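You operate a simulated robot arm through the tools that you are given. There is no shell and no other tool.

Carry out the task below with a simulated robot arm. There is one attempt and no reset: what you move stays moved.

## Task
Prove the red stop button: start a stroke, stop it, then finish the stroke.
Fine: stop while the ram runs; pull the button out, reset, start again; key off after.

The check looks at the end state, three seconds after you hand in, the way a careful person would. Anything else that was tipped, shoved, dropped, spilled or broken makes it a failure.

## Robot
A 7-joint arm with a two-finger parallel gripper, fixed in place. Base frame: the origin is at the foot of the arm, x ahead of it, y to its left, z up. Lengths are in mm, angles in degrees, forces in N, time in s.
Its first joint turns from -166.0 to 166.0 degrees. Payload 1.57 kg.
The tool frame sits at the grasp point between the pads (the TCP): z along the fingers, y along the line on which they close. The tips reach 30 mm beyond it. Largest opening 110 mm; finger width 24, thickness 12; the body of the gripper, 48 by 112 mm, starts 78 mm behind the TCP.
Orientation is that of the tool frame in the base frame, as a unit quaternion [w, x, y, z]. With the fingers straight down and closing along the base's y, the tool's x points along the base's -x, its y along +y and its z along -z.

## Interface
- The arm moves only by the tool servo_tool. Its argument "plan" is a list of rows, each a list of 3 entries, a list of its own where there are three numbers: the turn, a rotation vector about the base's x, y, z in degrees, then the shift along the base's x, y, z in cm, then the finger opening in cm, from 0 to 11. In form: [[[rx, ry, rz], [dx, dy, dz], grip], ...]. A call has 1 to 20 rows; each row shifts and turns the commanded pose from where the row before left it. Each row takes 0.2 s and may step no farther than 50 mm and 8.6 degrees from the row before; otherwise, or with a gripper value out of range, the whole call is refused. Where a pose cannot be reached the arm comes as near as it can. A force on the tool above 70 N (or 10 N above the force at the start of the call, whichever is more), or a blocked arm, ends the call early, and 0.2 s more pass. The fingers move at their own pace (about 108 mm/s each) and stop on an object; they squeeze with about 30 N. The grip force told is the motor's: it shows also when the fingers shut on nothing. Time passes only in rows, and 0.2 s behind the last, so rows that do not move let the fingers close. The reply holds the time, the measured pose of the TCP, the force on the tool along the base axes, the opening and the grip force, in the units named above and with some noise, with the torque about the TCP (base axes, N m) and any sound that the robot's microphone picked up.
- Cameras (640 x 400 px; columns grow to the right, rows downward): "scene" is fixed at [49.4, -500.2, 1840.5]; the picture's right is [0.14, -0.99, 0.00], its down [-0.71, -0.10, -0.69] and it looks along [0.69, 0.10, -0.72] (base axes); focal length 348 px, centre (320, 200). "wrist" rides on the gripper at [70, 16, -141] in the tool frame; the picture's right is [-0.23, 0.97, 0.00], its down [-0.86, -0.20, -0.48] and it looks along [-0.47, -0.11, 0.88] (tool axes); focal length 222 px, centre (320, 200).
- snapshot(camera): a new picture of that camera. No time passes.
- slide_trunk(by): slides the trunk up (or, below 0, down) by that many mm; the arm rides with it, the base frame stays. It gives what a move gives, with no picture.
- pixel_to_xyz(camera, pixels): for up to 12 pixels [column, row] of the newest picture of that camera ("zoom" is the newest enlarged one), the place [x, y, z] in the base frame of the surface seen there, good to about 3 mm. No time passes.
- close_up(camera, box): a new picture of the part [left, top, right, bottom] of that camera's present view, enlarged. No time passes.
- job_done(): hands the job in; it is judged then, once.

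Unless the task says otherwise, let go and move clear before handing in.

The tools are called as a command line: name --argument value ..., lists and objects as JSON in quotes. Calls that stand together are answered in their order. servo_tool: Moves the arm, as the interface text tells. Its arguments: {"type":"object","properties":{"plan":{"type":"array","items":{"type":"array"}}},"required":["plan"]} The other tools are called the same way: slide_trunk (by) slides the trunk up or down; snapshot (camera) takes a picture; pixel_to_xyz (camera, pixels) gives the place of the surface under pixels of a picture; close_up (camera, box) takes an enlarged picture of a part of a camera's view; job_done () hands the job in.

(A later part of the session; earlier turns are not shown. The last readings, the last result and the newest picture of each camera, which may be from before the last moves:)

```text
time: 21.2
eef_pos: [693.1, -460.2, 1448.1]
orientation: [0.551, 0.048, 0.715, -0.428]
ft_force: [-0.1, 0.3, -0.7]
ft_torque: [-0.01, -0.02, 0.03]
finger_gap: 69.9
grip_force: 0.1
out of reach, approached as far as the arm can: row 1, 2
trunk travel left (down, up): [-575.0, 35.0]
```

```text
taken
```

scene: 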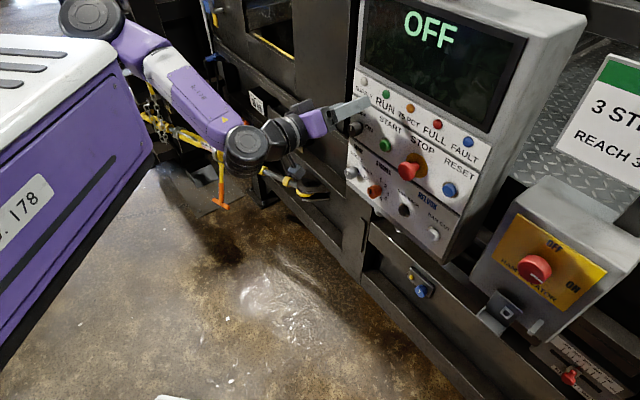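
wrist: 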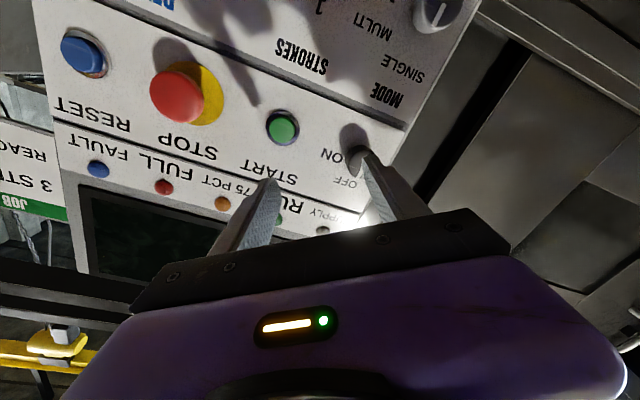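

Downward motion is what's limited (tool would only rise), so a lower trunk is right after all, now that the wrist is farther out. I'll check the turnbuckle's height beneath the hand before sliding down.

pixel_to_xyz --camera "scene" --pixels '[[305, 190], [322, 195], [215, 190], [190, 138], [245, 150], [265, 140], [292, 178], [300, 135], [345, 115], [288, 165]]'

close_up --camera "scene" --box '[130, 60, 380, 230]'

```text
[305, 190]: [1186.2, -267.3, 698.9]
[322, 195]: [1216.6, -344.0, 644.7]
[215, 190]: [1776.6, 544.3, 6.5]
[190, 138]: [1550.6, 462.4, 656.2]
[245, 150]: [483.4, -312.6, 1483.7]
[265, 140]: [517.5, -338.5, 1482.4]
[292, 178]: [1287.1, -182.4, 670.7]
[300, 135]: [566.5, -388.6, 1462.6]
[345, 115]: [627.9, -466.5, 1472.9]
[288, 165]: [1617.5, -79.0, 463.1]
```

```text
2.35 times, centred on (255, 145) of scene
```

zoom: 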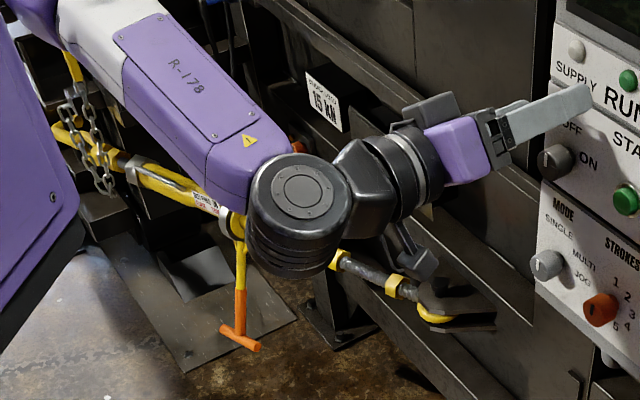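

The turnbuckle is far below (z about 700), so it's clear. Slide down 150, then raise 45 mm.

slide_trunk --by -150

servo_tool --plan '[[[0, 0, 0], [0.2, 0, 1.5], 7], [[0, 0, 0], [0.2, 0, 1.5], 7], [[0, 0, 0], [0.2, 0, 1.2], 7]]'

snapshot --camera "scene"

snapshot --camera "wrist"

```text
time: 23.0
eef_pos: [694.9, -458.7, 1302.4]
orientation: [0.552, 0.046, 0.713, -0.43]
ft_force: [0.1, 1.0, 0.1]
ft_torque: [0.01, 0.02, 0.0]
finger_gap: 69.9
grip_force: 0.1
trunk travel left (down, up): [-425.0, 185.0]
```

```text
time: 23.8
eef_pos: [698.0, -459.0, 1355.1]
orientation: [0.563, 0.054, 0.705, -0.428]
ft_force: [0.2, -0.1, 0.2]
ft_torque: [-0.05, -0.01, 0.0]
finger_gap: 70.2
grip_force: 0.0
trunk travel left (down, up): [-425.0, 185.0]
```

```text
taken
```

scene: 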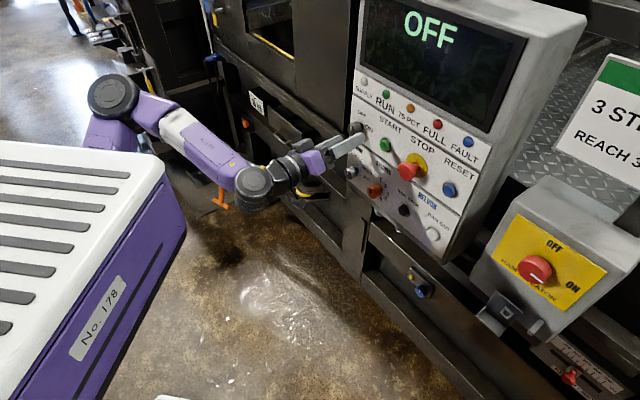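

```text
taken
```

wrist: 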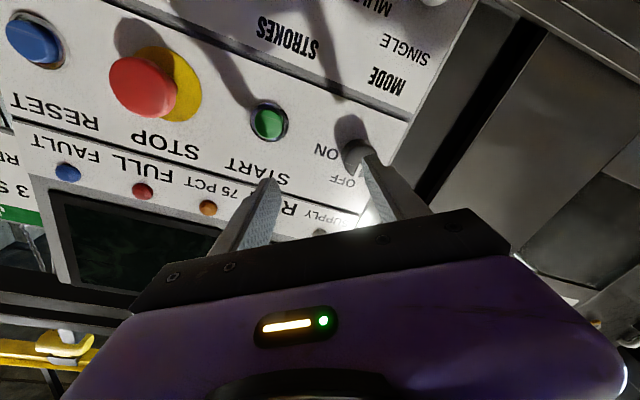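

Trunk at -150 works. I'll lower 50 more for margin, raise back to z 1343, then slide left to the knob's axis.

slide_trunk --by -50

servo_tool --plan '[[[0, 0, 0], [0.2, 0, 2], 7], [[0, 0, 0], [0.2, 0, 1.7], 7], [[0, 0, 0], [1, 1.1, 0], 7], [[0, 0, 0], [1, 1.1, 0], 7], [[0, 0, 0], [0, 0, 0], 7]]'

snapshot --camera "wrist"

close_up --camera "scene" --box '[280, 90, 440, 220]'

```text
time: 24.7
eef_pos: [698.4, -458.4, 1305.8]
orientation: [0.563, 0.053, 0.704, -0.429]
ft_force: [0.4, 0.2, -0.2]
ft_torque: [-0.01, -0.03, 0.0]
finger_gap: 70.0
grip_force: 0.1
trunk travel left (down, up): [-375.0, 235.0]
```

```text
time: 25.9
eef_pos: [722.4, -436.1, 1343.3]
orientation: [0.565, 0.055, 0.703, -0.429]
ft_force: [0.8, 0.0, -0.1]
ft_torque: [0.02, -0.01, -0.03]
finger_gap: 69.7
grip_force: 0.0
trunk travel left (down, up): [-375.0, 235.0]
```

```text
taken
```

wrist: 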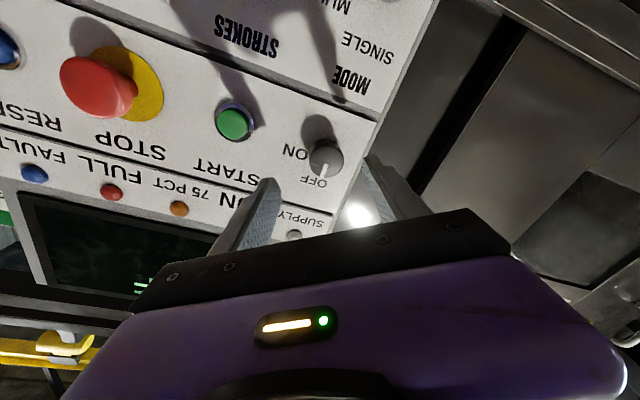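

```text
3.08 times, centred on (360, 155) of scene
```

zoom: 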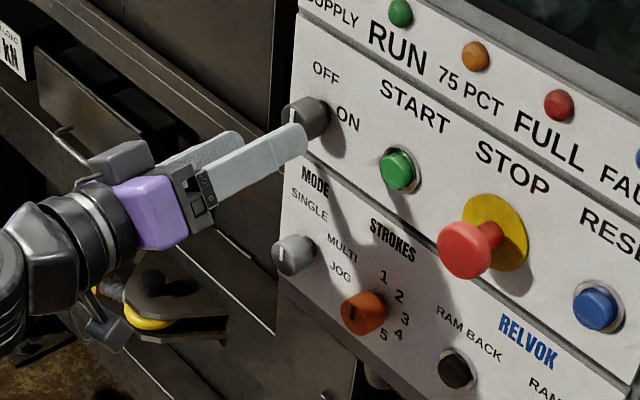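

The tool is aligned with the supply knob (u about -174, z 1343). I'll advance 45 mm so the fingers straddle the knob.

servo_tool --plan '[[[0, 0, 0], [1.2, -1.1, 0], 7], [[0, 0, 0], [1.2, -1.1, 0], 7], [[0, 0, 0], [1.0, -0.9, 0], 7], [[0, 0, 0], [0, 0, 0], 7]]'

snapshot --camera "wrist"

close_up --camera "scene" --box '[300, 80, 420, 180]'

```text
time: 26.9
eef_pos: [755.2, -467.7, 1343.9]
orientation: [0.564, 0.056, 0.703, -0.429]
ft_force: [-0.4, -0.6, 0.4]
ft_torque: [0.01, -0.01, 0.03]
finger_gap: 70.1
grip_force: 0.0
trunk travel left (down, up): [-375.0, 235.0]
```

```text
taken
```

wrist: 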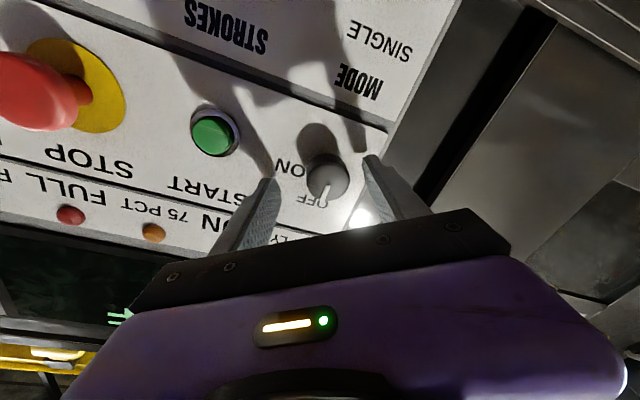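

```text
4.00 times, centred on (360, 130) of scene
```

zoom: 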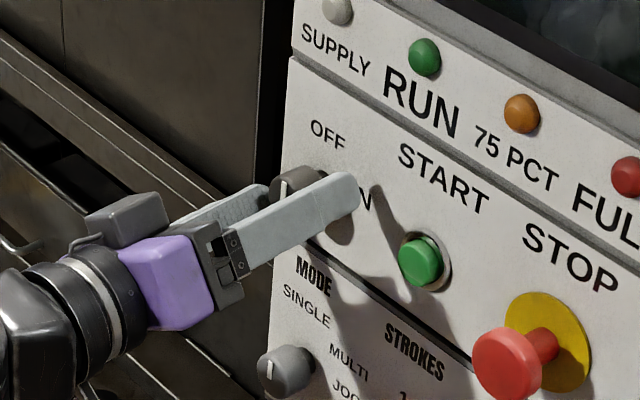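

The knob (px 328,177) sits between the fingers, tips about 12 mm off the panel. Close on it.

servo_tool --plan '[[[0, 0, 0], [0, 0, 0], 2], [[0, 0, 0], [0, 0, 0], 2], [[0, 0, 0], [0, 0, 0], 2]]'

snapshot --camera "wrist"

```text
time: 27.7
eef_pos: [760.2, -464.7, 1339.8]
orientation: [0.564, 0.052, 0.706, -0.426]
ft_force: [8.8, 24.9, -22.1]
ft_torque: [-0.2, -0.16, 0.54]
finger_gap: 33.8
grip_force: 41.6
trunk travel left (down, up): [-375.0, 235.0]
```

```text
taken
```

wrist: 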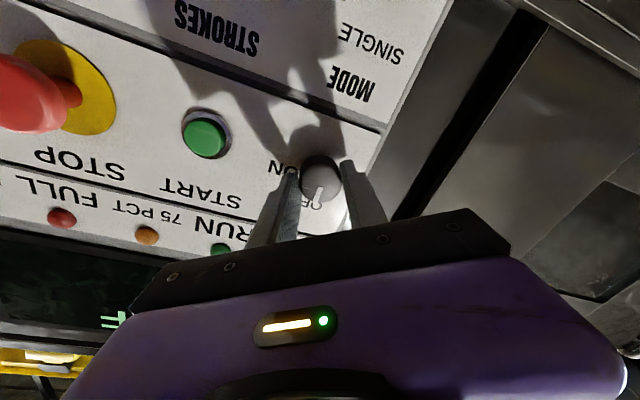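

Gripped (gap 33.8), with the arm pulled about 7 mm off its command. I'll shift along the closing line to relieve it, then turn clockwise toward ON.

servo_tool --plan '[[[0, 0, 0], [0.3, 0.35, -0.3], 2], [[0, 0, 0], [0, 0, 0], 2]]'

servo_tool --plan '[[[5.9, -5.4, 0], [0, 0, 0], 2], [[5.9, -5.4, 0], [0, 0, 0], 2], [[5.9, -5.4, 0], [0, 0, 0], 2], [[5.9, -5.4, 0], [0, 0, 0], 2]]'

snapshot --camera "wrist"

snapshot --camera "scene"

```text
time: 28.3
eef_pos: [759.2, -464.7, 1340.7]
orientation: [0.564, 0.057, 0.703, -0.429]
ft_force: [8.5, 10.9, -11.7]
ft_torque: [-0.04, -0.03, -0.06]
finger_gap: 33.6
grip_force: 41.4
trunk travel left (down, up): [-375.0, 235.0]
```

```text
time: 29.3
eef_pos: [759.8, -464.1, 1340.6]
orientation: [0.662, 0.248, 0.658, -0.259]
ft_force: [9.3, 6.5, -2.6]
ft_torque: [-0.47, -0.45, -0.38]
finger_gap: 33.5
grip_force: 41.6
trunk travel left (down, up): [-375.0, 235.0]
```

```text
taken
```

wrist: 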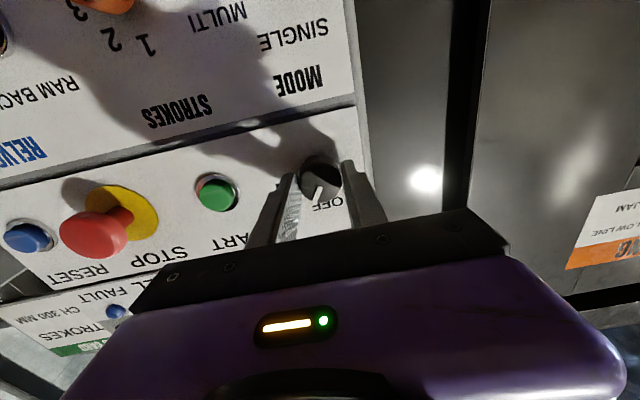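

```text
taken
```

scene: 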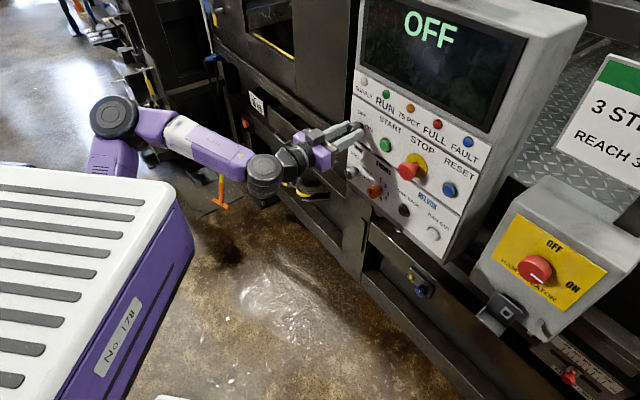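

The knob mark turns with the fingers (about 33° so far). Continue turning another 32°.

servo_tool --plan '[[[5.9, -5.4, 0], [0, 0, 0], 2], [[5.9, -5.4, 0], [0, 0, 0], 2], [[5.9, -5.4, 0], [0, 0, 0], 2], [[5.9, -5.4, 0], [0, 0, 0], 2]]'

close_up --camera "wrist" --box '[220, 120, 420, 240]'

snapshot --camera "scene"

```text
time: 30.3
eef_pos: [761.4, -463.2, 1335.8]
orientation: [0.706, 0.415, 0.569, -0.079]
ft_force: [1.6, 14.4, 44.8]
ft_torque: [-0.54, -0.35, -1.76]
finger_gap: 33.0
grip_force: 40.3
trunk travel left (down, up): [-375.0, 235.0]
```

```text
3.20 times, centred on (320, 180) of wrist
```

zoom: 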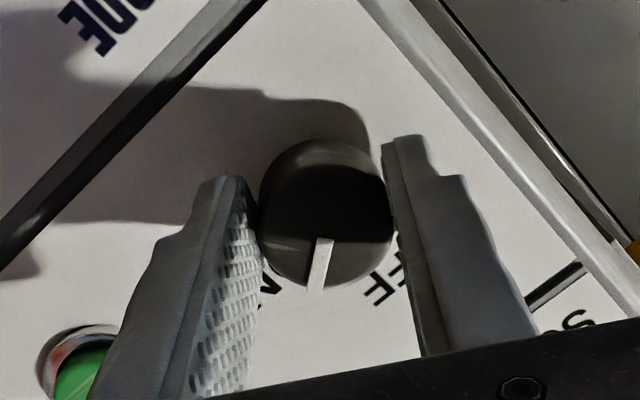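

```text
taken
```

scene: 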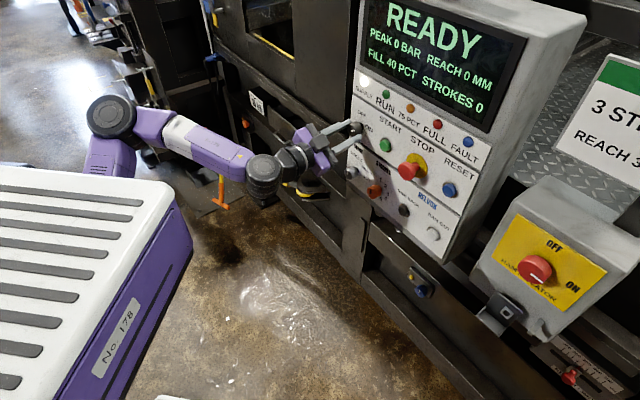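

The display reads READY with zero strokes and 40 % fill; supply is on. I'll open the fingers and back straight off.

servo_tool --plan '[[[0, 0, 0], [0, 0, 0], 7], [[0, 0, 0], [0, 0, 0], 7], [[0, 0, 0], [-1.4, 1.3, 0], 7], [[0, 0, 0], [-1.4, 1.3, 0], 7], [[0, 0, 0], [-1.4, 1.3, 0], 7]]'

snapshot --camera "wrist"

close_up --camera "scene" --box '[340, 0, 520, 130]'

```text
time: 31.5
eef_pos: [719.5, -427.2, 1325.1]
orientation: [0.698, 0.419, 0.575, -0.08]
ft_force: [-0.3, -0.7, 0.0]
ft_torque: [0.0, 0.03, -0.01]
finger_gap: 70.1
grip_force: 0.1
trunk travel left (down, up): [-375.0, 235.0]
```

```text
taken
```

wrist: 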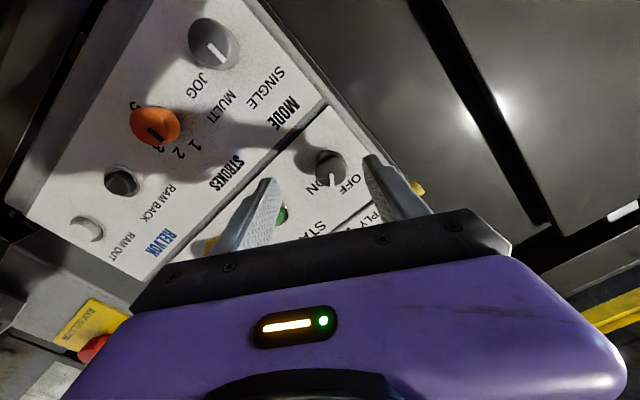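

```text
3.08 times, centred on (430, 65) of scene
```

zoom: 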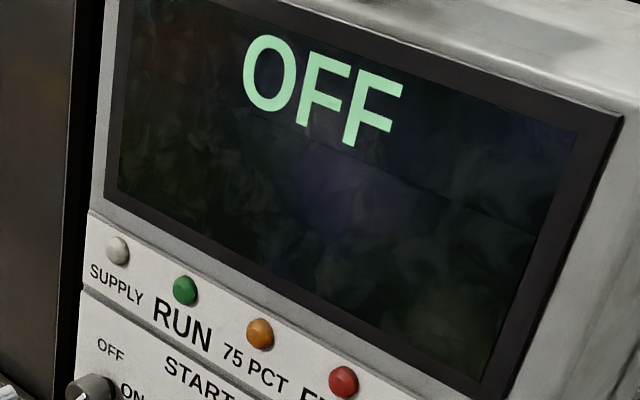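

The display fell back to OFF — the knob apparently hadn't reached its ON detent. Look at the knob mark.

close_up --camera "wrist" --box '[260, 100, 420, 220]'

close_up --camera "scene" --box '[330, 90, 410, 200]'

```text
3.33 times, centred on (340, 160) of wrist
```

zoom: 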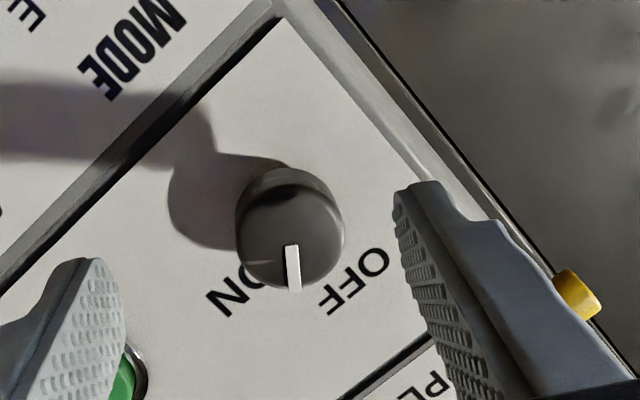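

```text
3.64 times, centred on (370, 145) of scene
```

zoom: 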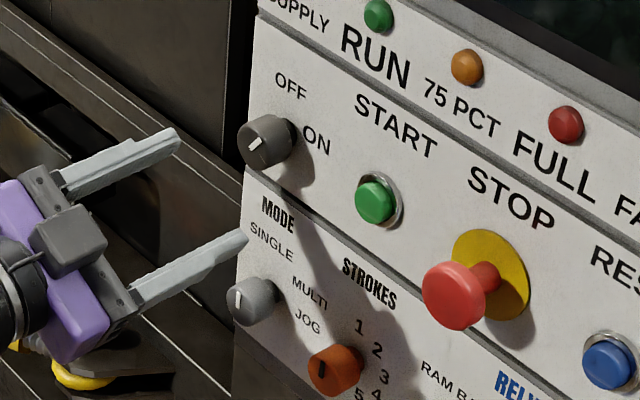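

The mark now sits midway between OFF and ON. I'll roll back 64° in the air, re-centre in front of the knob, then grip again and turn further.

servo_tool --plan '[[[-5.9, 5.4, 0], [0, 0, 0.4], 7], [[-5.9, 5.4, 0], [0, 0, 0.4], 7], [[-5.9, 5.4, 0], [0, 0, 0.4], 7], [[-5.9, 5.4, 0], [0, 0, 0], 7], [[-5.9, 5.4, 0], [0, 0, 0], 7], [[-5.9, 5.4, 0], [0, 0, 0], 7], [[-5.9, 5.4, 0], [0, 0, 0], 7], [[0, 0, 0], [0, 0, 0], 7]]'

snapshot --camera "wrist"

```text
time: 33.3
eef_pos: [717.3, -426.4, 1352.3]
orientation: [0.593, 0.103, 0.697, -0.389]
ft_force: [0.1, -0.1, -1.0]
ft_torque: [0.0, -0.01, 0.01]
finger_gap: 70.1
grip_force: 0.1
trunk travel left (down, up): [-375.0, 235.0]
```

```text
taken
```

wrist: 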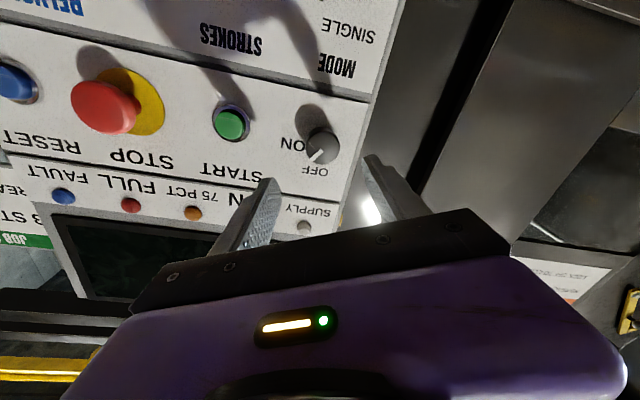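

Roll is now about -27° and the knob mark points midway. Advance onto the knob (with 12 mm down), grip, and turn 45° clockwise.

servo_tool --plan '[[[0, 0, 0], [0, 0, -1.2], 7], [[0, 0, 0], [1.4, -1.3, 0], 7], [[0, 0, 0], [1.4, -1.3, 0], 7], [[0, 0, 0], [1.4, -1.3, 0], 7], [[0, 0, 0], [0, 0, 0], 2], [[0, 0, 0], [0, 0, 0], 2], [[0, 0, 0], [0, 0, 0], 2]]'

close_up --camera "wrist" --box '[220, 120, 420, 240]'

```text
time: 34.9
eef_pos: [759.5, -463.8, 1340.5]
orientation: [0.593, 0.104, 0.697, -0.389]
ft_force: [-0.3, 2.8, -1.7]
ft_torque: [-0.16, -0.17, -0.55]
finger_gap: 33.4
grip_force: 41.4
trunk travel left (down, up): [-375.0, 235.0]
```

```text
3.20 times, centred on (320, 180) of wrist
```

zoom: 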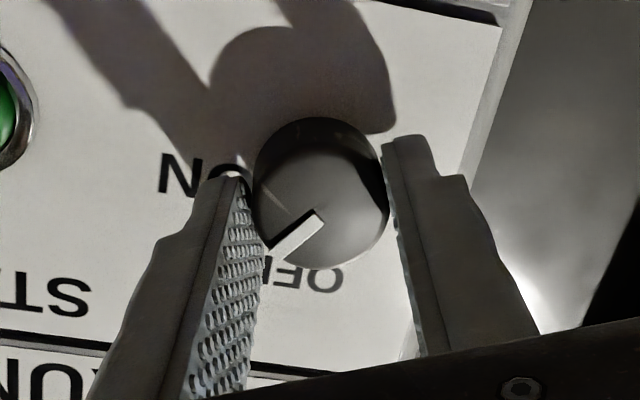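

Clean grip with almost no side force. Turn clockwise 40°.

servo_tool --plan '[[[5.9, -5.4, 0], [0, 0, 0], 2], [[5.9, -5.4, 0], [0, 0, 0], 2], [[5.9, -5.4, 0], [0, 0, 0], 2], [[5.9, -5.4, 0], [0, 0, 0], 2], [[5.9, -5.4, 0], [0, 0, 0], 2]]'

close_up --camera "wrist" --box '[220, 120, 420, 240]'

close_up --camera "scene" --box '[340, 0, 540, 200]'

```text
time: 36.1
eef_pos: [759.4, -463.6, 1340.4]
orientation: [0.693, 0.338, 0.616, -0.164]
ft_force: [-0.9, 5.5, 0.5]
ft_torque: [-0.35, 0.39, -0.56]
finger_gap: 33.3
grip_force: 41.1
trunk travel left (down, up): [-375.0, 235.0]
```

```text
3.20 times, centred on (320, 180) of wrist
```

zoom: 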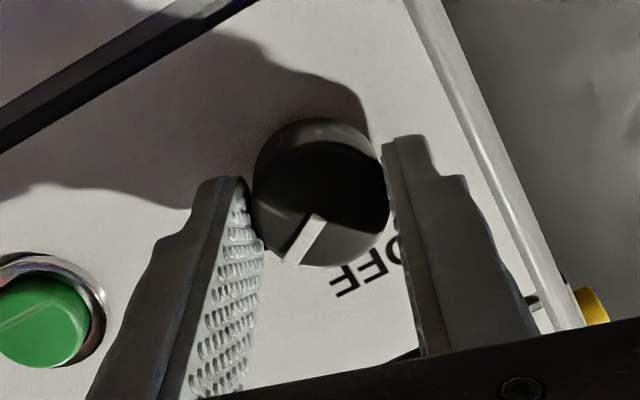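

```text
2.00 times, centred on (440, 100) of scene
```

zoom: 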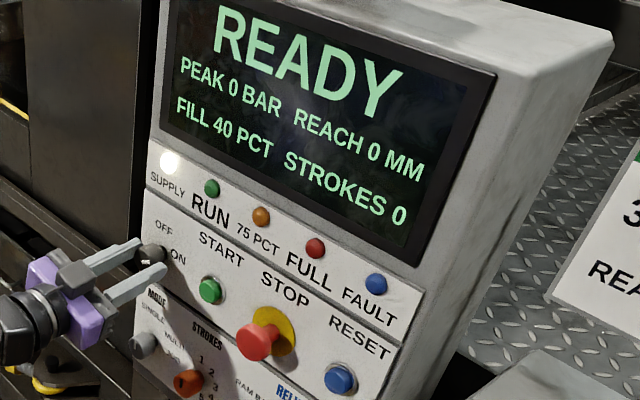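

READY again, supply lamp lit, and the knob slipped a little in the fingers, suggesting it is at its stop. Release gently, hold, and check.

servo_tool --plan '[[[2.2, -2.0, 0], [0, 0, 0], 2], [[0, 0, 0], [0, 0, 0], 7], [[0, 0, 0], [0, 0, 0], 7]]'

close_up --camera "wrist" --box '[220, 120, 420, 240]'

close_up --camera "scene" --box '[340, 0, 540, 200]'

```text
time: 36.9
eef_pos: [759.1, -464.9, 1340.3]
orientation: [0.696, 0.354, 0.607, -0.148]
ft_force: [0.2, 0.4, 0.4]
ft_torque: [-0.01, -0.03, -0.02]
finger_gap: 70.0
grip_force: 0.1
trunk travel left (down, up): [-375.0, 235.0]
```

```text
3.20 times, centred on (320, 180) of wrist
```

zoom: 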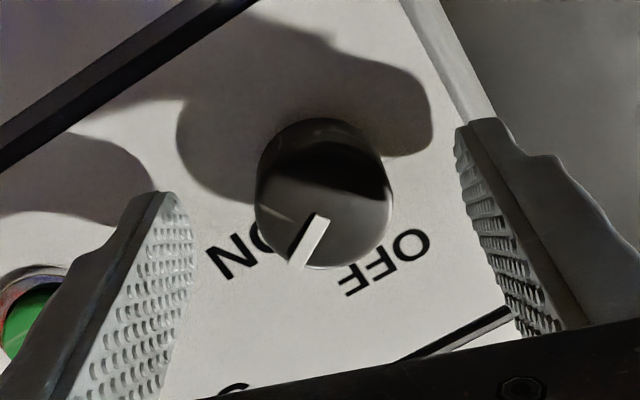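

```text
2.00 times, centred on (440, 100) of scene
```

zoom: 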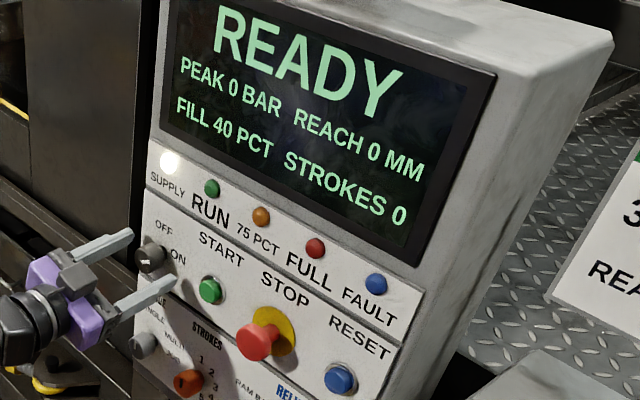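

READY holds with the knob at ON. Now back off, roll level, close the fingers and move in front of START.

servo_tool --plan '[[[0, 0, 0], [-1.1, 1.05, 0], 7], [[0, 0, 0], [-1.1, 1.05, 0], 7], [[0, 0, 0], [-1.1, 1.0, 0], 7], [[-5.4, 5.0, 0], [0, 0, 0], 3], [[-5.4, 5.0, 0], [0, 0, 0], 0], [[-5.4, 5.0, 0], [0, 0, 0], 0], [[0, 0, 0], [-2.1, -2.27, 0], 0], [[0, 0, 0], [-2.1, -2.27, 0], 0], [[0, 0, 0], [-2.1, -2.27, 0], 0], [[0, 0, 0], [0, 0, 0], 0]]'

snapshot --camera "wrist"

snapshot --camera "scene"

```text
time: 39.1
eef_pos: [664.7, -502.2, 1341.2]
orientation: [0.654, 0.23, 0.666, -0.276]
ft_force: [0.2, 0.6, -0.9]
ft_torque: [-0.01, 0.01, -0.01]
finger_gap: 0.0
grip_force: 21.5
trunk travel left (down, up): [-375.0, 235.0]
```

```text
taken
```

wrist: 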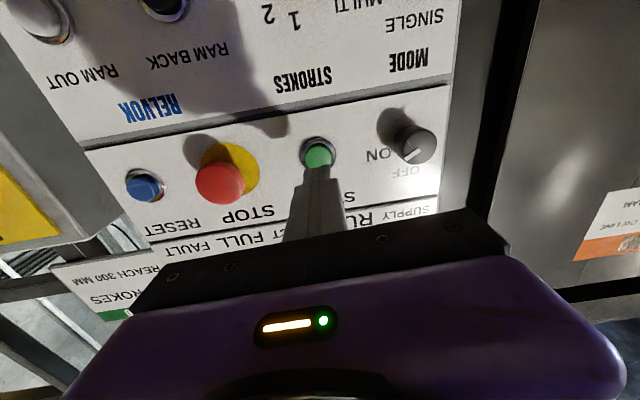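

```text
taken
```

scene: 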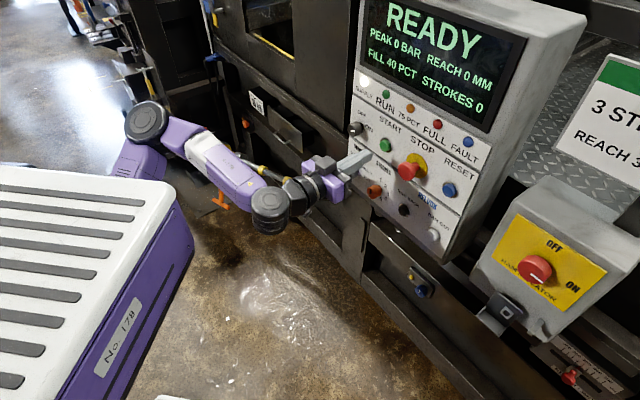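

The closed tip (px 318,172) points at the START button (px 318,152). I'll refine the button coordinates from this nearby view.

pixel_to_xyz --camera "wrist" --pixels '[[318, 152], [318, 160], [318, 142], [220, 183], [205, 185], [233, 180], [145, 186], [240, 160]]'

close_up --camera "wrist" --box '[110, 110, 350, 230]'

close_up --camera "scene" --box '[330, 110, 480, 210]'

```text
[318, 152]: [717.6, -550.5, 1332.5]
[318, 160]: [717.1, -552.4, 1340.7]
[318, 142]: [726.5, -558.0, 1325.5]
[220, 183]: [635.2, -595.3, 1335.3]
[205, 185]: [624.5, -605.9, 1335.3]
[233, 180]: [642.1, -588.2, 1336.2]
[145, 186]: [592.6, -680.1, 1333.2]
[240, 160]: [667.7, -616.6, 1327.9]
```

```text
2.67 times, centred on (230, 170) of wrist
```

zoom: 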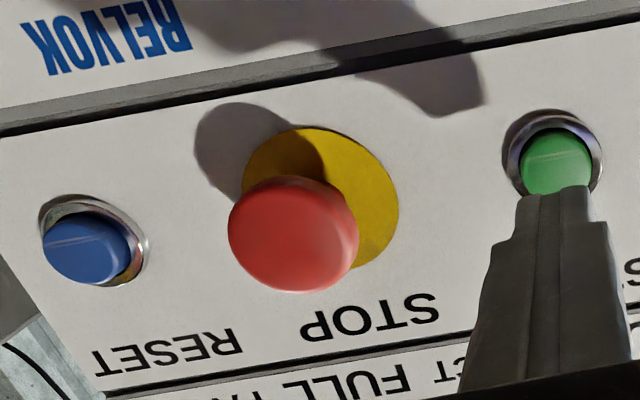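

```text
4.00 times, centred on (405, 160) of scene
```

zoom: 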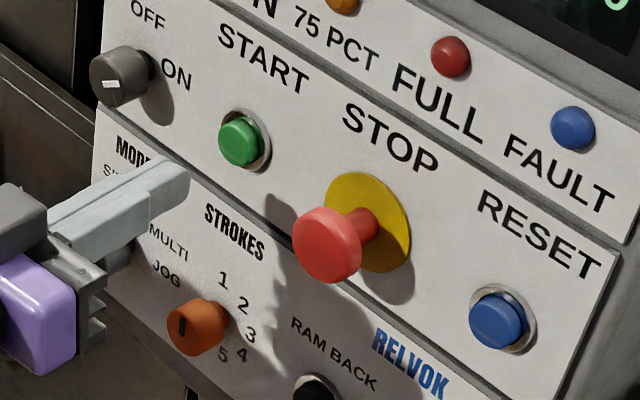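

START's face is at n≈-901, u≈-87, z≈1339 — in line with the tip. Press: 40 mm forward, then small steps, watching force.

servo_tool --plan '[[[0, 0, 0], [1.46, -1.37, 0], 0], [[0, 0, 0], [1.46, -1.37, 0], 0], [[0, 0, 0], [0.22, -0.2, 0], 0], [[0, 0, 0], [0.22, -0.2, 0], 0]]'

snapshot --camera "scene"

close_up --camera "wrist" --box '[110, 110, 350, 230]'

```text
time: 40.1
eef_pos: [695.5, -533.4, 1339.9]
orientation: [0.654, 0.23, 0.666, -0.276]
ft_force: [-0.7, 0.9, 0.0]
ft_torque: [0.01, 0.01, 0.02]
finger_gap: 0.0
grip_force: 21.3
trunk travel left (down, up): [-375.0, 235.0]
```

```text
taken
```

scene: 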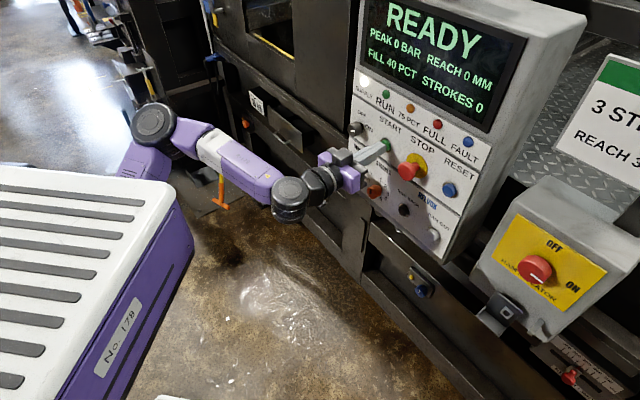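

```text
2.67 times, centred on (230, 170) of wrist
```

zoom: 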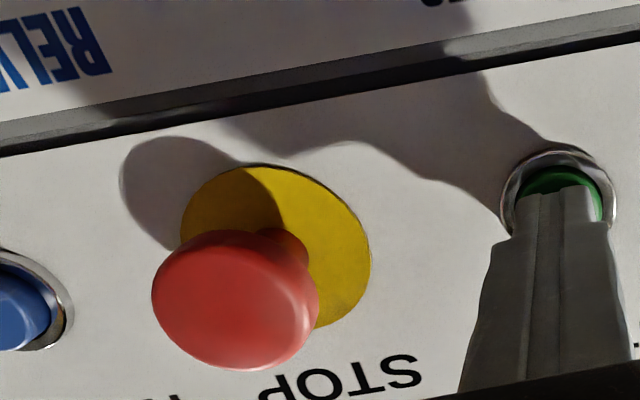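

No contact force yet; the tip is over the green face. Continue in 2 mm steps.

servo_tool --plan '[[[0, 0, 0], [0.15, -0.14, 0], 0], [[0, 0, 0], [0.15, -0.14, 0], 0]]'

close_up --camera "scene" --box '[340, 0, 540, 200]'

```text
time: 40.7
eef_pos: [698.4, -535.7, 1340.5]
orientation: [0.654, 0.23, 0.666, -0.275]
ft_force: [-4.3, 6.9, -0.6]
ft_torque: [0.0, 0.04, 0.13]
finger_gap: 0.0
grip_force: 21.5
trunk travel left (down, up): [-375.0, 235.0]
heard: click
```

```text
2.00 times, centred on (440, 100) of scene
```

zoom: 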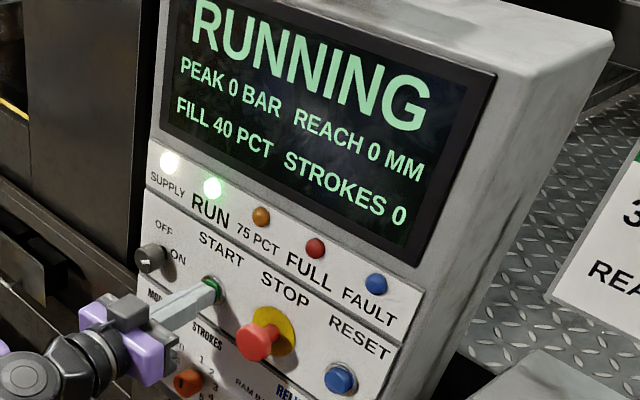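

RUNNING with the RUN lamp lit. Retract, shift 94 mm along the panel to the STOP mushroom and advance to just short of it.

servo_tool --plan '[[[0, 0, 0], [-2.4, 2.25, 0], 0], [[0, 0, 0], [-2.4, 2.25, 0], 0], [[0, 0, 0], [-3.2, -3.43, 0], 0], [[0, 0, 0], [-3.2, -3.43, 0], 0], [[0, 0, 0], [1.6, -1.5, 0], 0]]'

close_up --camera "scene" --box '[340, 0, 540, 200]'

snapshot --camera "wrist"

```text
time: 41.9
eef_pos: [612.9, -574.6, 1326.2]
orientation: [0.641, 0.223, 0.68, -0.276]
ft_force: [0.3, 10.0, -0.7]
ft_torque: [-0.16, 0.0, 0.14]
finger_gap: 0.0
grip_force: 21.0
trunk travel left (down, up): [-375.0, 235.0]
```

```text
2.00 times, centred on (440, 100) of scene
```

zoom: 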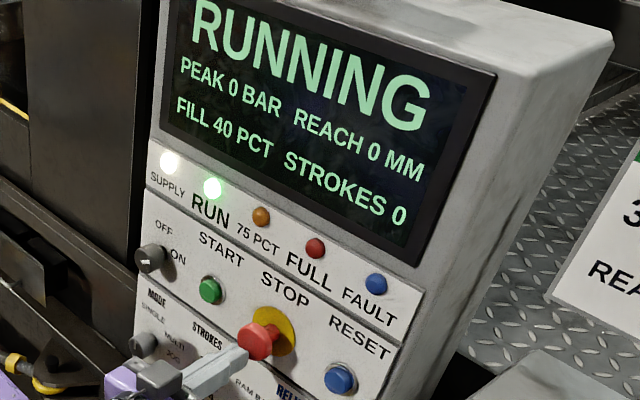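

```text
taken
```

wrist: 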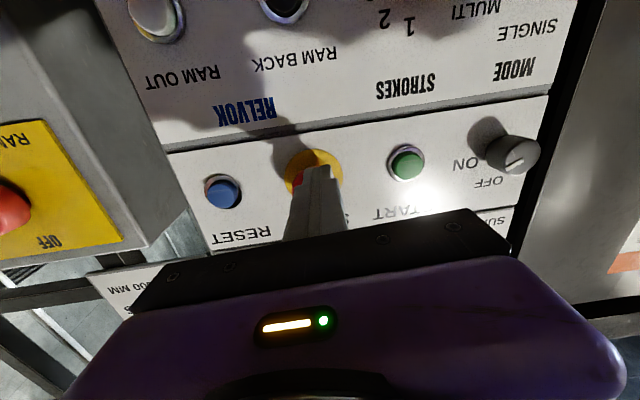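

Still RUNNING; the tip is in front of the mushroom but 14 mm low, just touching (10 N). I'll ease off 5 mm, raise, then push the button in.

servo_tool --plan '[[[0, -1.1, 0], [-0.4, 0.35, 0.7], 0], [[0, -1.1, 0], [0, 0, 0.7], 0], [[0, 0, 0], [0.4, -0.35, 0], 0], [[0, 0, 0], [0.3, -0.28, 0], 0], [[0, 0, 0], [0.3, -0.28, 0], 0]]'

close_up --camera "scene" --box '[340, 0, 540, 200]'

snapshot --camera "wrist"

```text
time: 43.1
eef_pos: [617.5, -581.1, 1336.9]
orientation: [0.654, 0.231, 0.667, -0.272]
ft_force: [-0.3, 0.8, 0.2]
ft_torque: [-0.01, -0.03, 0.0]
finger_gap: 0.0
grip_force: 20.9
trunk travel left (down, up): [-375.0, 235.0]
```

```text
2.00 times, centred on (440, 100) of scene
```

zoom: 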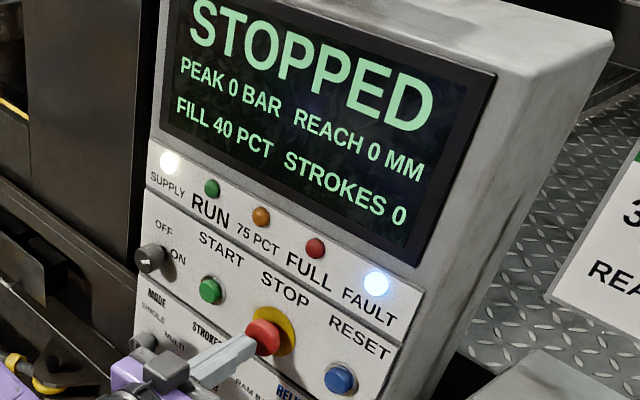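

```text
taken
```

wrist: 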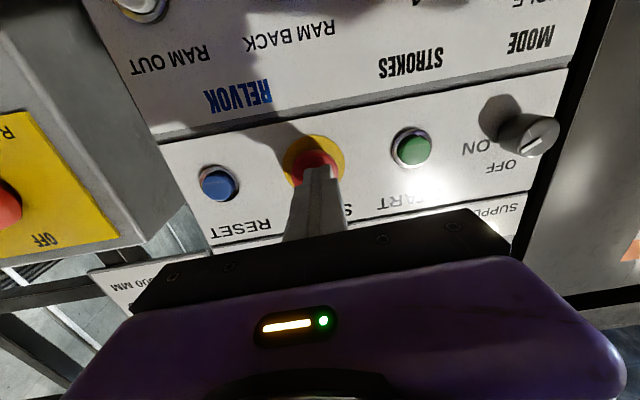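

STOPPED with the FAULT lamp lit — the button is in. Back off 28 mm, open the fingers and look at the head to grip and pull it out.

servo_tool --plan '[[[0, 0, 0], [-1.0, 0.95, 0], 0], [[0, 0, 0], [-1.0, 0.95, 0.1], 7], [[0, 0, 0], [0, 0, 0], 7], [[0, 0, 0], [0, 0, 0], 7]]'

snapshot --camera "wrist"

close_up --camera "scene" --box '[340, 110, 500, 220]'

```text
time: 44.1
eef_pos: [593.0, -564.8, 1337.1]
orientation: [0.653, 0.236, 0.666, -0.272]
ft_force: [0.5, 0.5, -0.1]
ft_torque: [0.03, 0.01, -0.01]
finger_gap: 70.2
grip_force: 0.1
trunk travel left (down, up): [-375.0, 235.0]
```

```text
taken
```

wrist: 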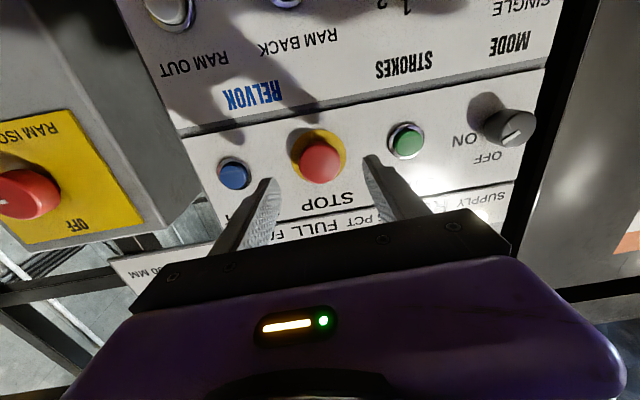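

```text
3.64 times, centred on (420, 165) of scene
```

zoom: 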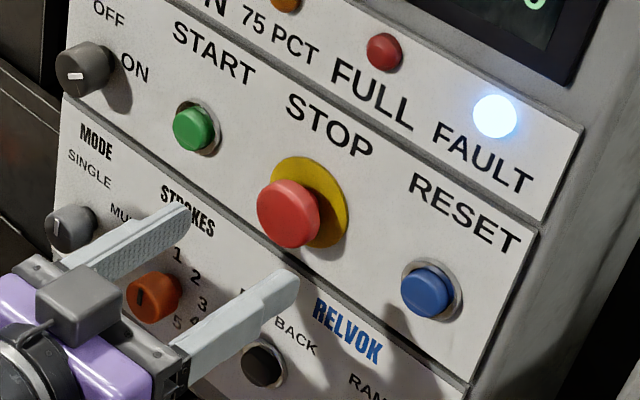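

The mushroom (px 320,162) is centred between the fingers and sits closer to the panel. Measure its surface.

pixel_to_xyz --camera "wrist" --pixels '[[320, 162], [305, 165], [334, 160], [320, 175], [320, 150], [320, 136], [345, 150]]'

close_up --camera "wrist" --box '[220, 110, 420, 230]'

```text
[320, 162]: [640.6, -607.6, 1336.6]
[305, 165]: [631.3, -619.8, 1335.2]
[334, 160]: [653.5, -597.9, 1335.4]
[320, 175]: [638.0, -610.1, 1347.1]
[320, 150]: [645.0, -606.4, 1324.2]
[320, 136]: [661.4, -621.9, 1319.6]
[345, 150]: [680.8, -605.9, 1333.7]
```

```text
3.20 times, centred on (320, 170) of wrist
```

zoom: 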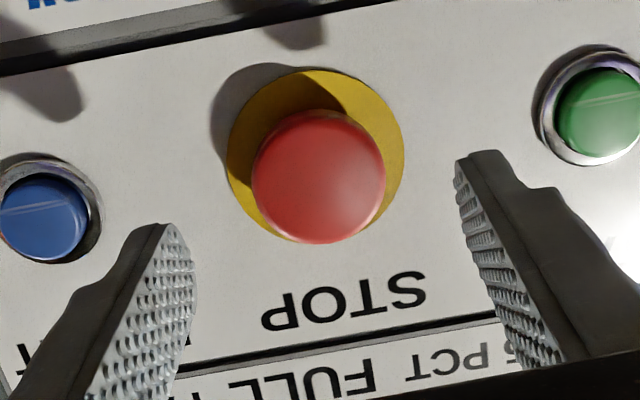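

Head front at n≈-883, u≈7, z≈1338 — aligned. Advance 55 mm so the pads cover the head, then close.

servo_tool --plan '[[[0, 0, 0], [1.35, -1.25, 0], 7], [[0, 0, 0], [1.35, -1.25, 0.1], 7], [[0, 0, 0], [1.3, -1.2, 0], 7], [[0, 0, 0], [0, 0, 0], 7], [[0, 0, 0], [0, 0, 0], 2], [[0, 0, 0], [0, 0, 0], 2], [[0, 0, 0], [0, 0, 0], 2]]'

close_up --camera "wrist" --box '[220, 110, 420, 230]'

close_up --camera "scene" --box '[340, 110, 500, 220]'

```text
time: 45.7
eef_pos: [634.3, -602.0, 1343.2]
orientation: [0.656, 0.234, 0.663, -0.274]
ft_force: [0.8, -10.6, 16.7]
ft_torque: [-0.18, 0.63, -0.28]
finger_gap: 40.6
grip_force: 44.8
trunk travel left (down, up): [-375.0, 235.0]
```

```text
3.20 times, centred on (320, 170) of wrist
```

zoom: 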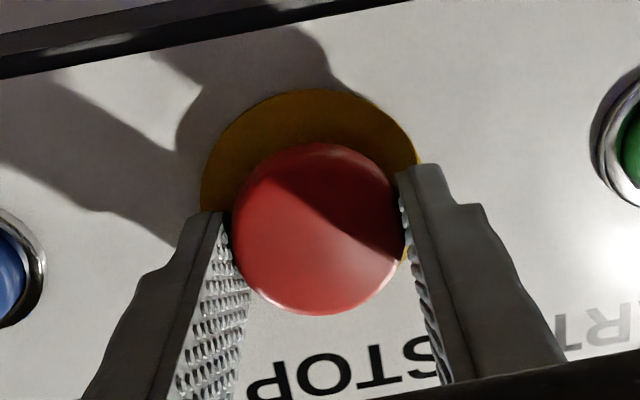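

```text
3.64 times, centred on (420, 165) of scene
```

zoom: 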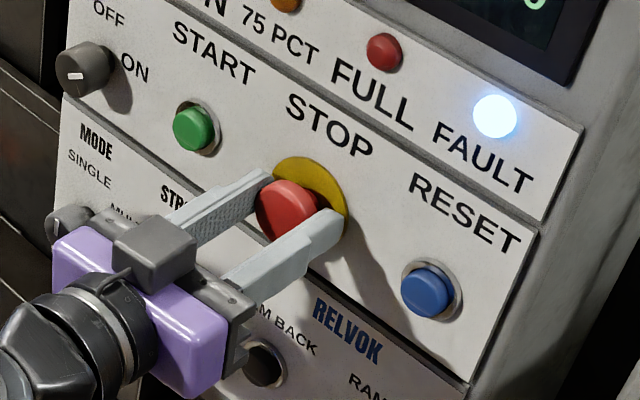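

The head is gripped (gap 40.6). Pull straight out in small steps.

servo_tool --plan '[[[0, 0, 0], [-0.3, 0.28, 0], 2], [[0, 0, 0], [-0.3, 0.28, 0], 2], [[0, 0, 0], [-0.3, 0.28, 0], 2], [[0, 0, 0], [-0.3, 0.28, 0], 2]]'

close_up --camera "scene" --box '[340, 0, 540, 220]'

close_up --camera "wrist" --box '[220, 110, 420, 230]'

```text
time: 46.7
eef_pos: [621.8, -592.0, 1336.7]
orientation: [0.653, 0.237, 0.666, -0.271]
ft_force: [21.6, -17.2, 19.6]
ft_torque: [-0.49, -0.62, 0.27]
finger_gap: 40.5
grip_force: 44.9
trunk travel left (down, up): [-375.0, 235.0]
```

```text
1.82 times, centred on (440, 110) of scene
```

zoom: 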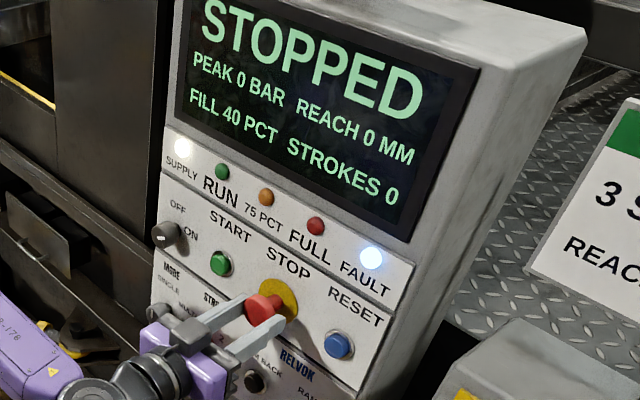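

```text
3.20 times, centred on (320, 170) of wrist
```

zoom: 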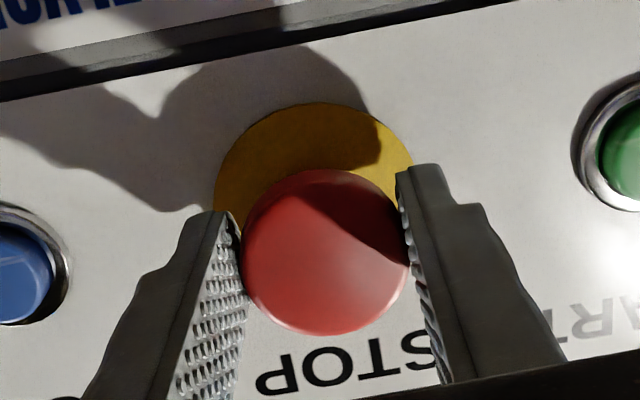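

The head moved out about 15 mm with the fingers, back to its original projection. Release and retreat slightly.

servo_tool --plan '[[[0, 0, 0], [0, 0, 0], 7], [[0, 0, 0], [0, 0, 0], 7], [[0, 0, 0], [-1.2, 1.1, 0.3], 7], [[0, 0, 0], [-1.0, 0.9, 0.3], 7]]'

close_up --camera "scene" --box '[340, 0, 540, 220]'

snapshot --camera "wrist"

pixel_to_xyz --camera "wrist" --pixels '[[318, 165], [320, 175], [230, 170]]'

```text
time: 47.7
eef_pos: [598.8, -571.5, 1341.9]
orientation: [0.652, 0.238, 0.667, -0.271]
ft_force: [-0.1, -0.7, 0.6]
ft_torque: [0.02, -0.02, 0.04]
finger_gap: 70.0
grip_force: 0.0
trunk travel left (down, up): [-375.0, 235.0]
```

```text
1.82 times, centred on (440, 110) of scene
```

zoom: 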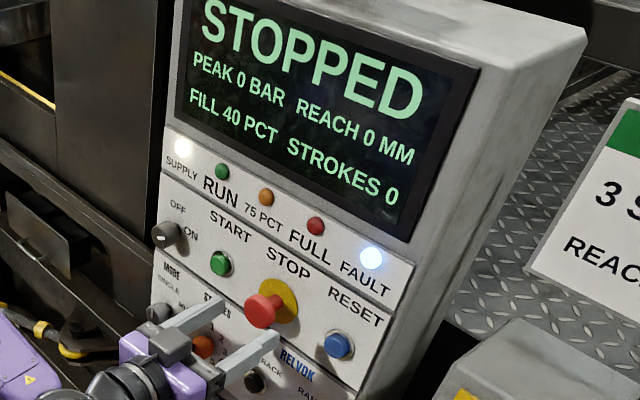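

```text
taken
```

wrist: 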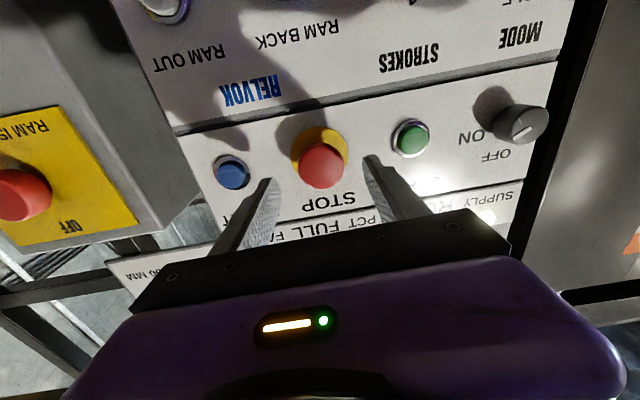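

```text
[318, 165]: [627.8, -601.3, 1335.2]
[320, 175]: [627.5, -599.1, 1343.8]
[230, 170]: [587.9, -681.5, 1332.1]
```

The mushroom front is back at n≈-870, i.e. fully out. Now close the fingers and move 89 mm along to RESET (u≈98).

servo_tool --plan '[[[0, 0, 0], [-0.7, 0.65, 0], 3], [[0, 0, 0], [0, 0, 0], 0], [[0, 0, 0], [-2.0, -2.15, 0], 0], [[0, 0, 0], [-2.0, -2.15, 0], 0], [[0, 0, 0], [-2.0, -2.15, 0], 0], [[0, 0, 0], [0, 0, 0], 0]]'

snapshot --camera "wrist"

snapshot --camera "scene"

```text
time: 49.1
eef_pos: [535.0, -627.2, 1343.5]
orientation: [0.653, 0.234, 0.668, -0.269]
ft_force: [-0.7, -0.3, -0.6]
ft_torque: [0.03, -0.04, 0.01]
finger_gap: 0.0
grip_force: 20.8
trunk travel left (down, up): [-375.0, 235.0]
```

```text
taken
```

wrist: 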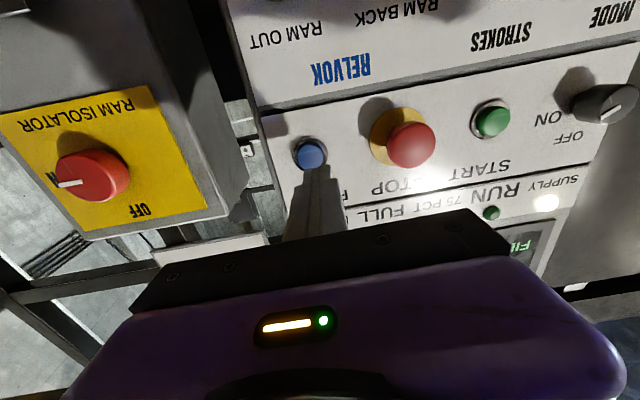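

```text
taken
```

scene: 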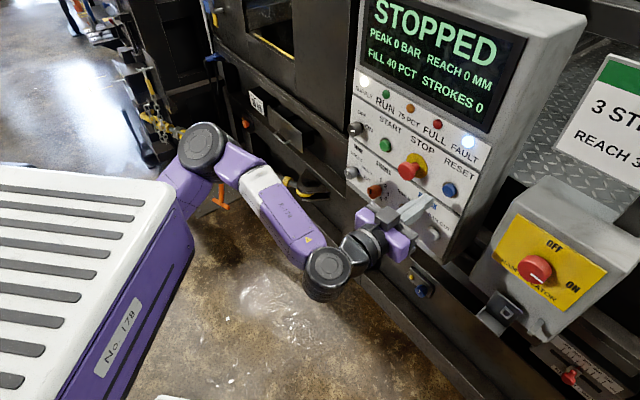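

The tip is 5 mm short of RESET's centre line. Advance with that correction, then press gently.

servo_tool --plan '[[[0, 0, 0], [1.5, -1.7, -0.2], 0], [[0, 0, 0], [1.4, -1.6, -0.2], 0], [[0, 0, 0], [0.22, -0.2, 0], 0], [[0, 0, 0], [0.22, -0.2, 0], 0]]'

close_up --camera "scene" --box '[340, 0, 540, 220]'

close_up --camera "wrist" --box '[220, 90, 420, 210]'

```text
time: 50.1
eef_pos: [568.9, -664.7, 1339.4]
orientation: [0.655, 0.234, 0.666, -0.269]
ft_force: [-2.1, 4.6, 3.3]
ft_torque: [-0.11, -0.06, 0.05]
finger_gap: 0.1
grip_force: 21.4
trunk travel left (down, up): [-375.0, 235.0]
heard: click
```

```text
1.82 times, centred on (440, 110) of scene
```

zoom: 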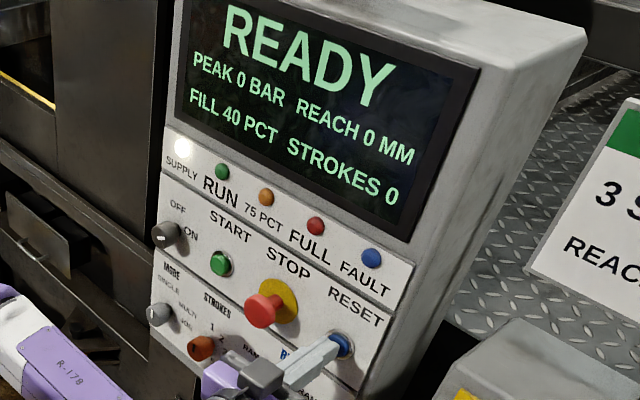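

```text
3.20 times, centred on (320, 150) of wrist
```

zoom: 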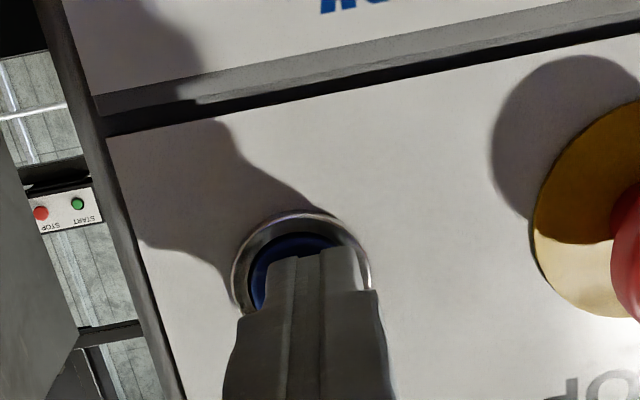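

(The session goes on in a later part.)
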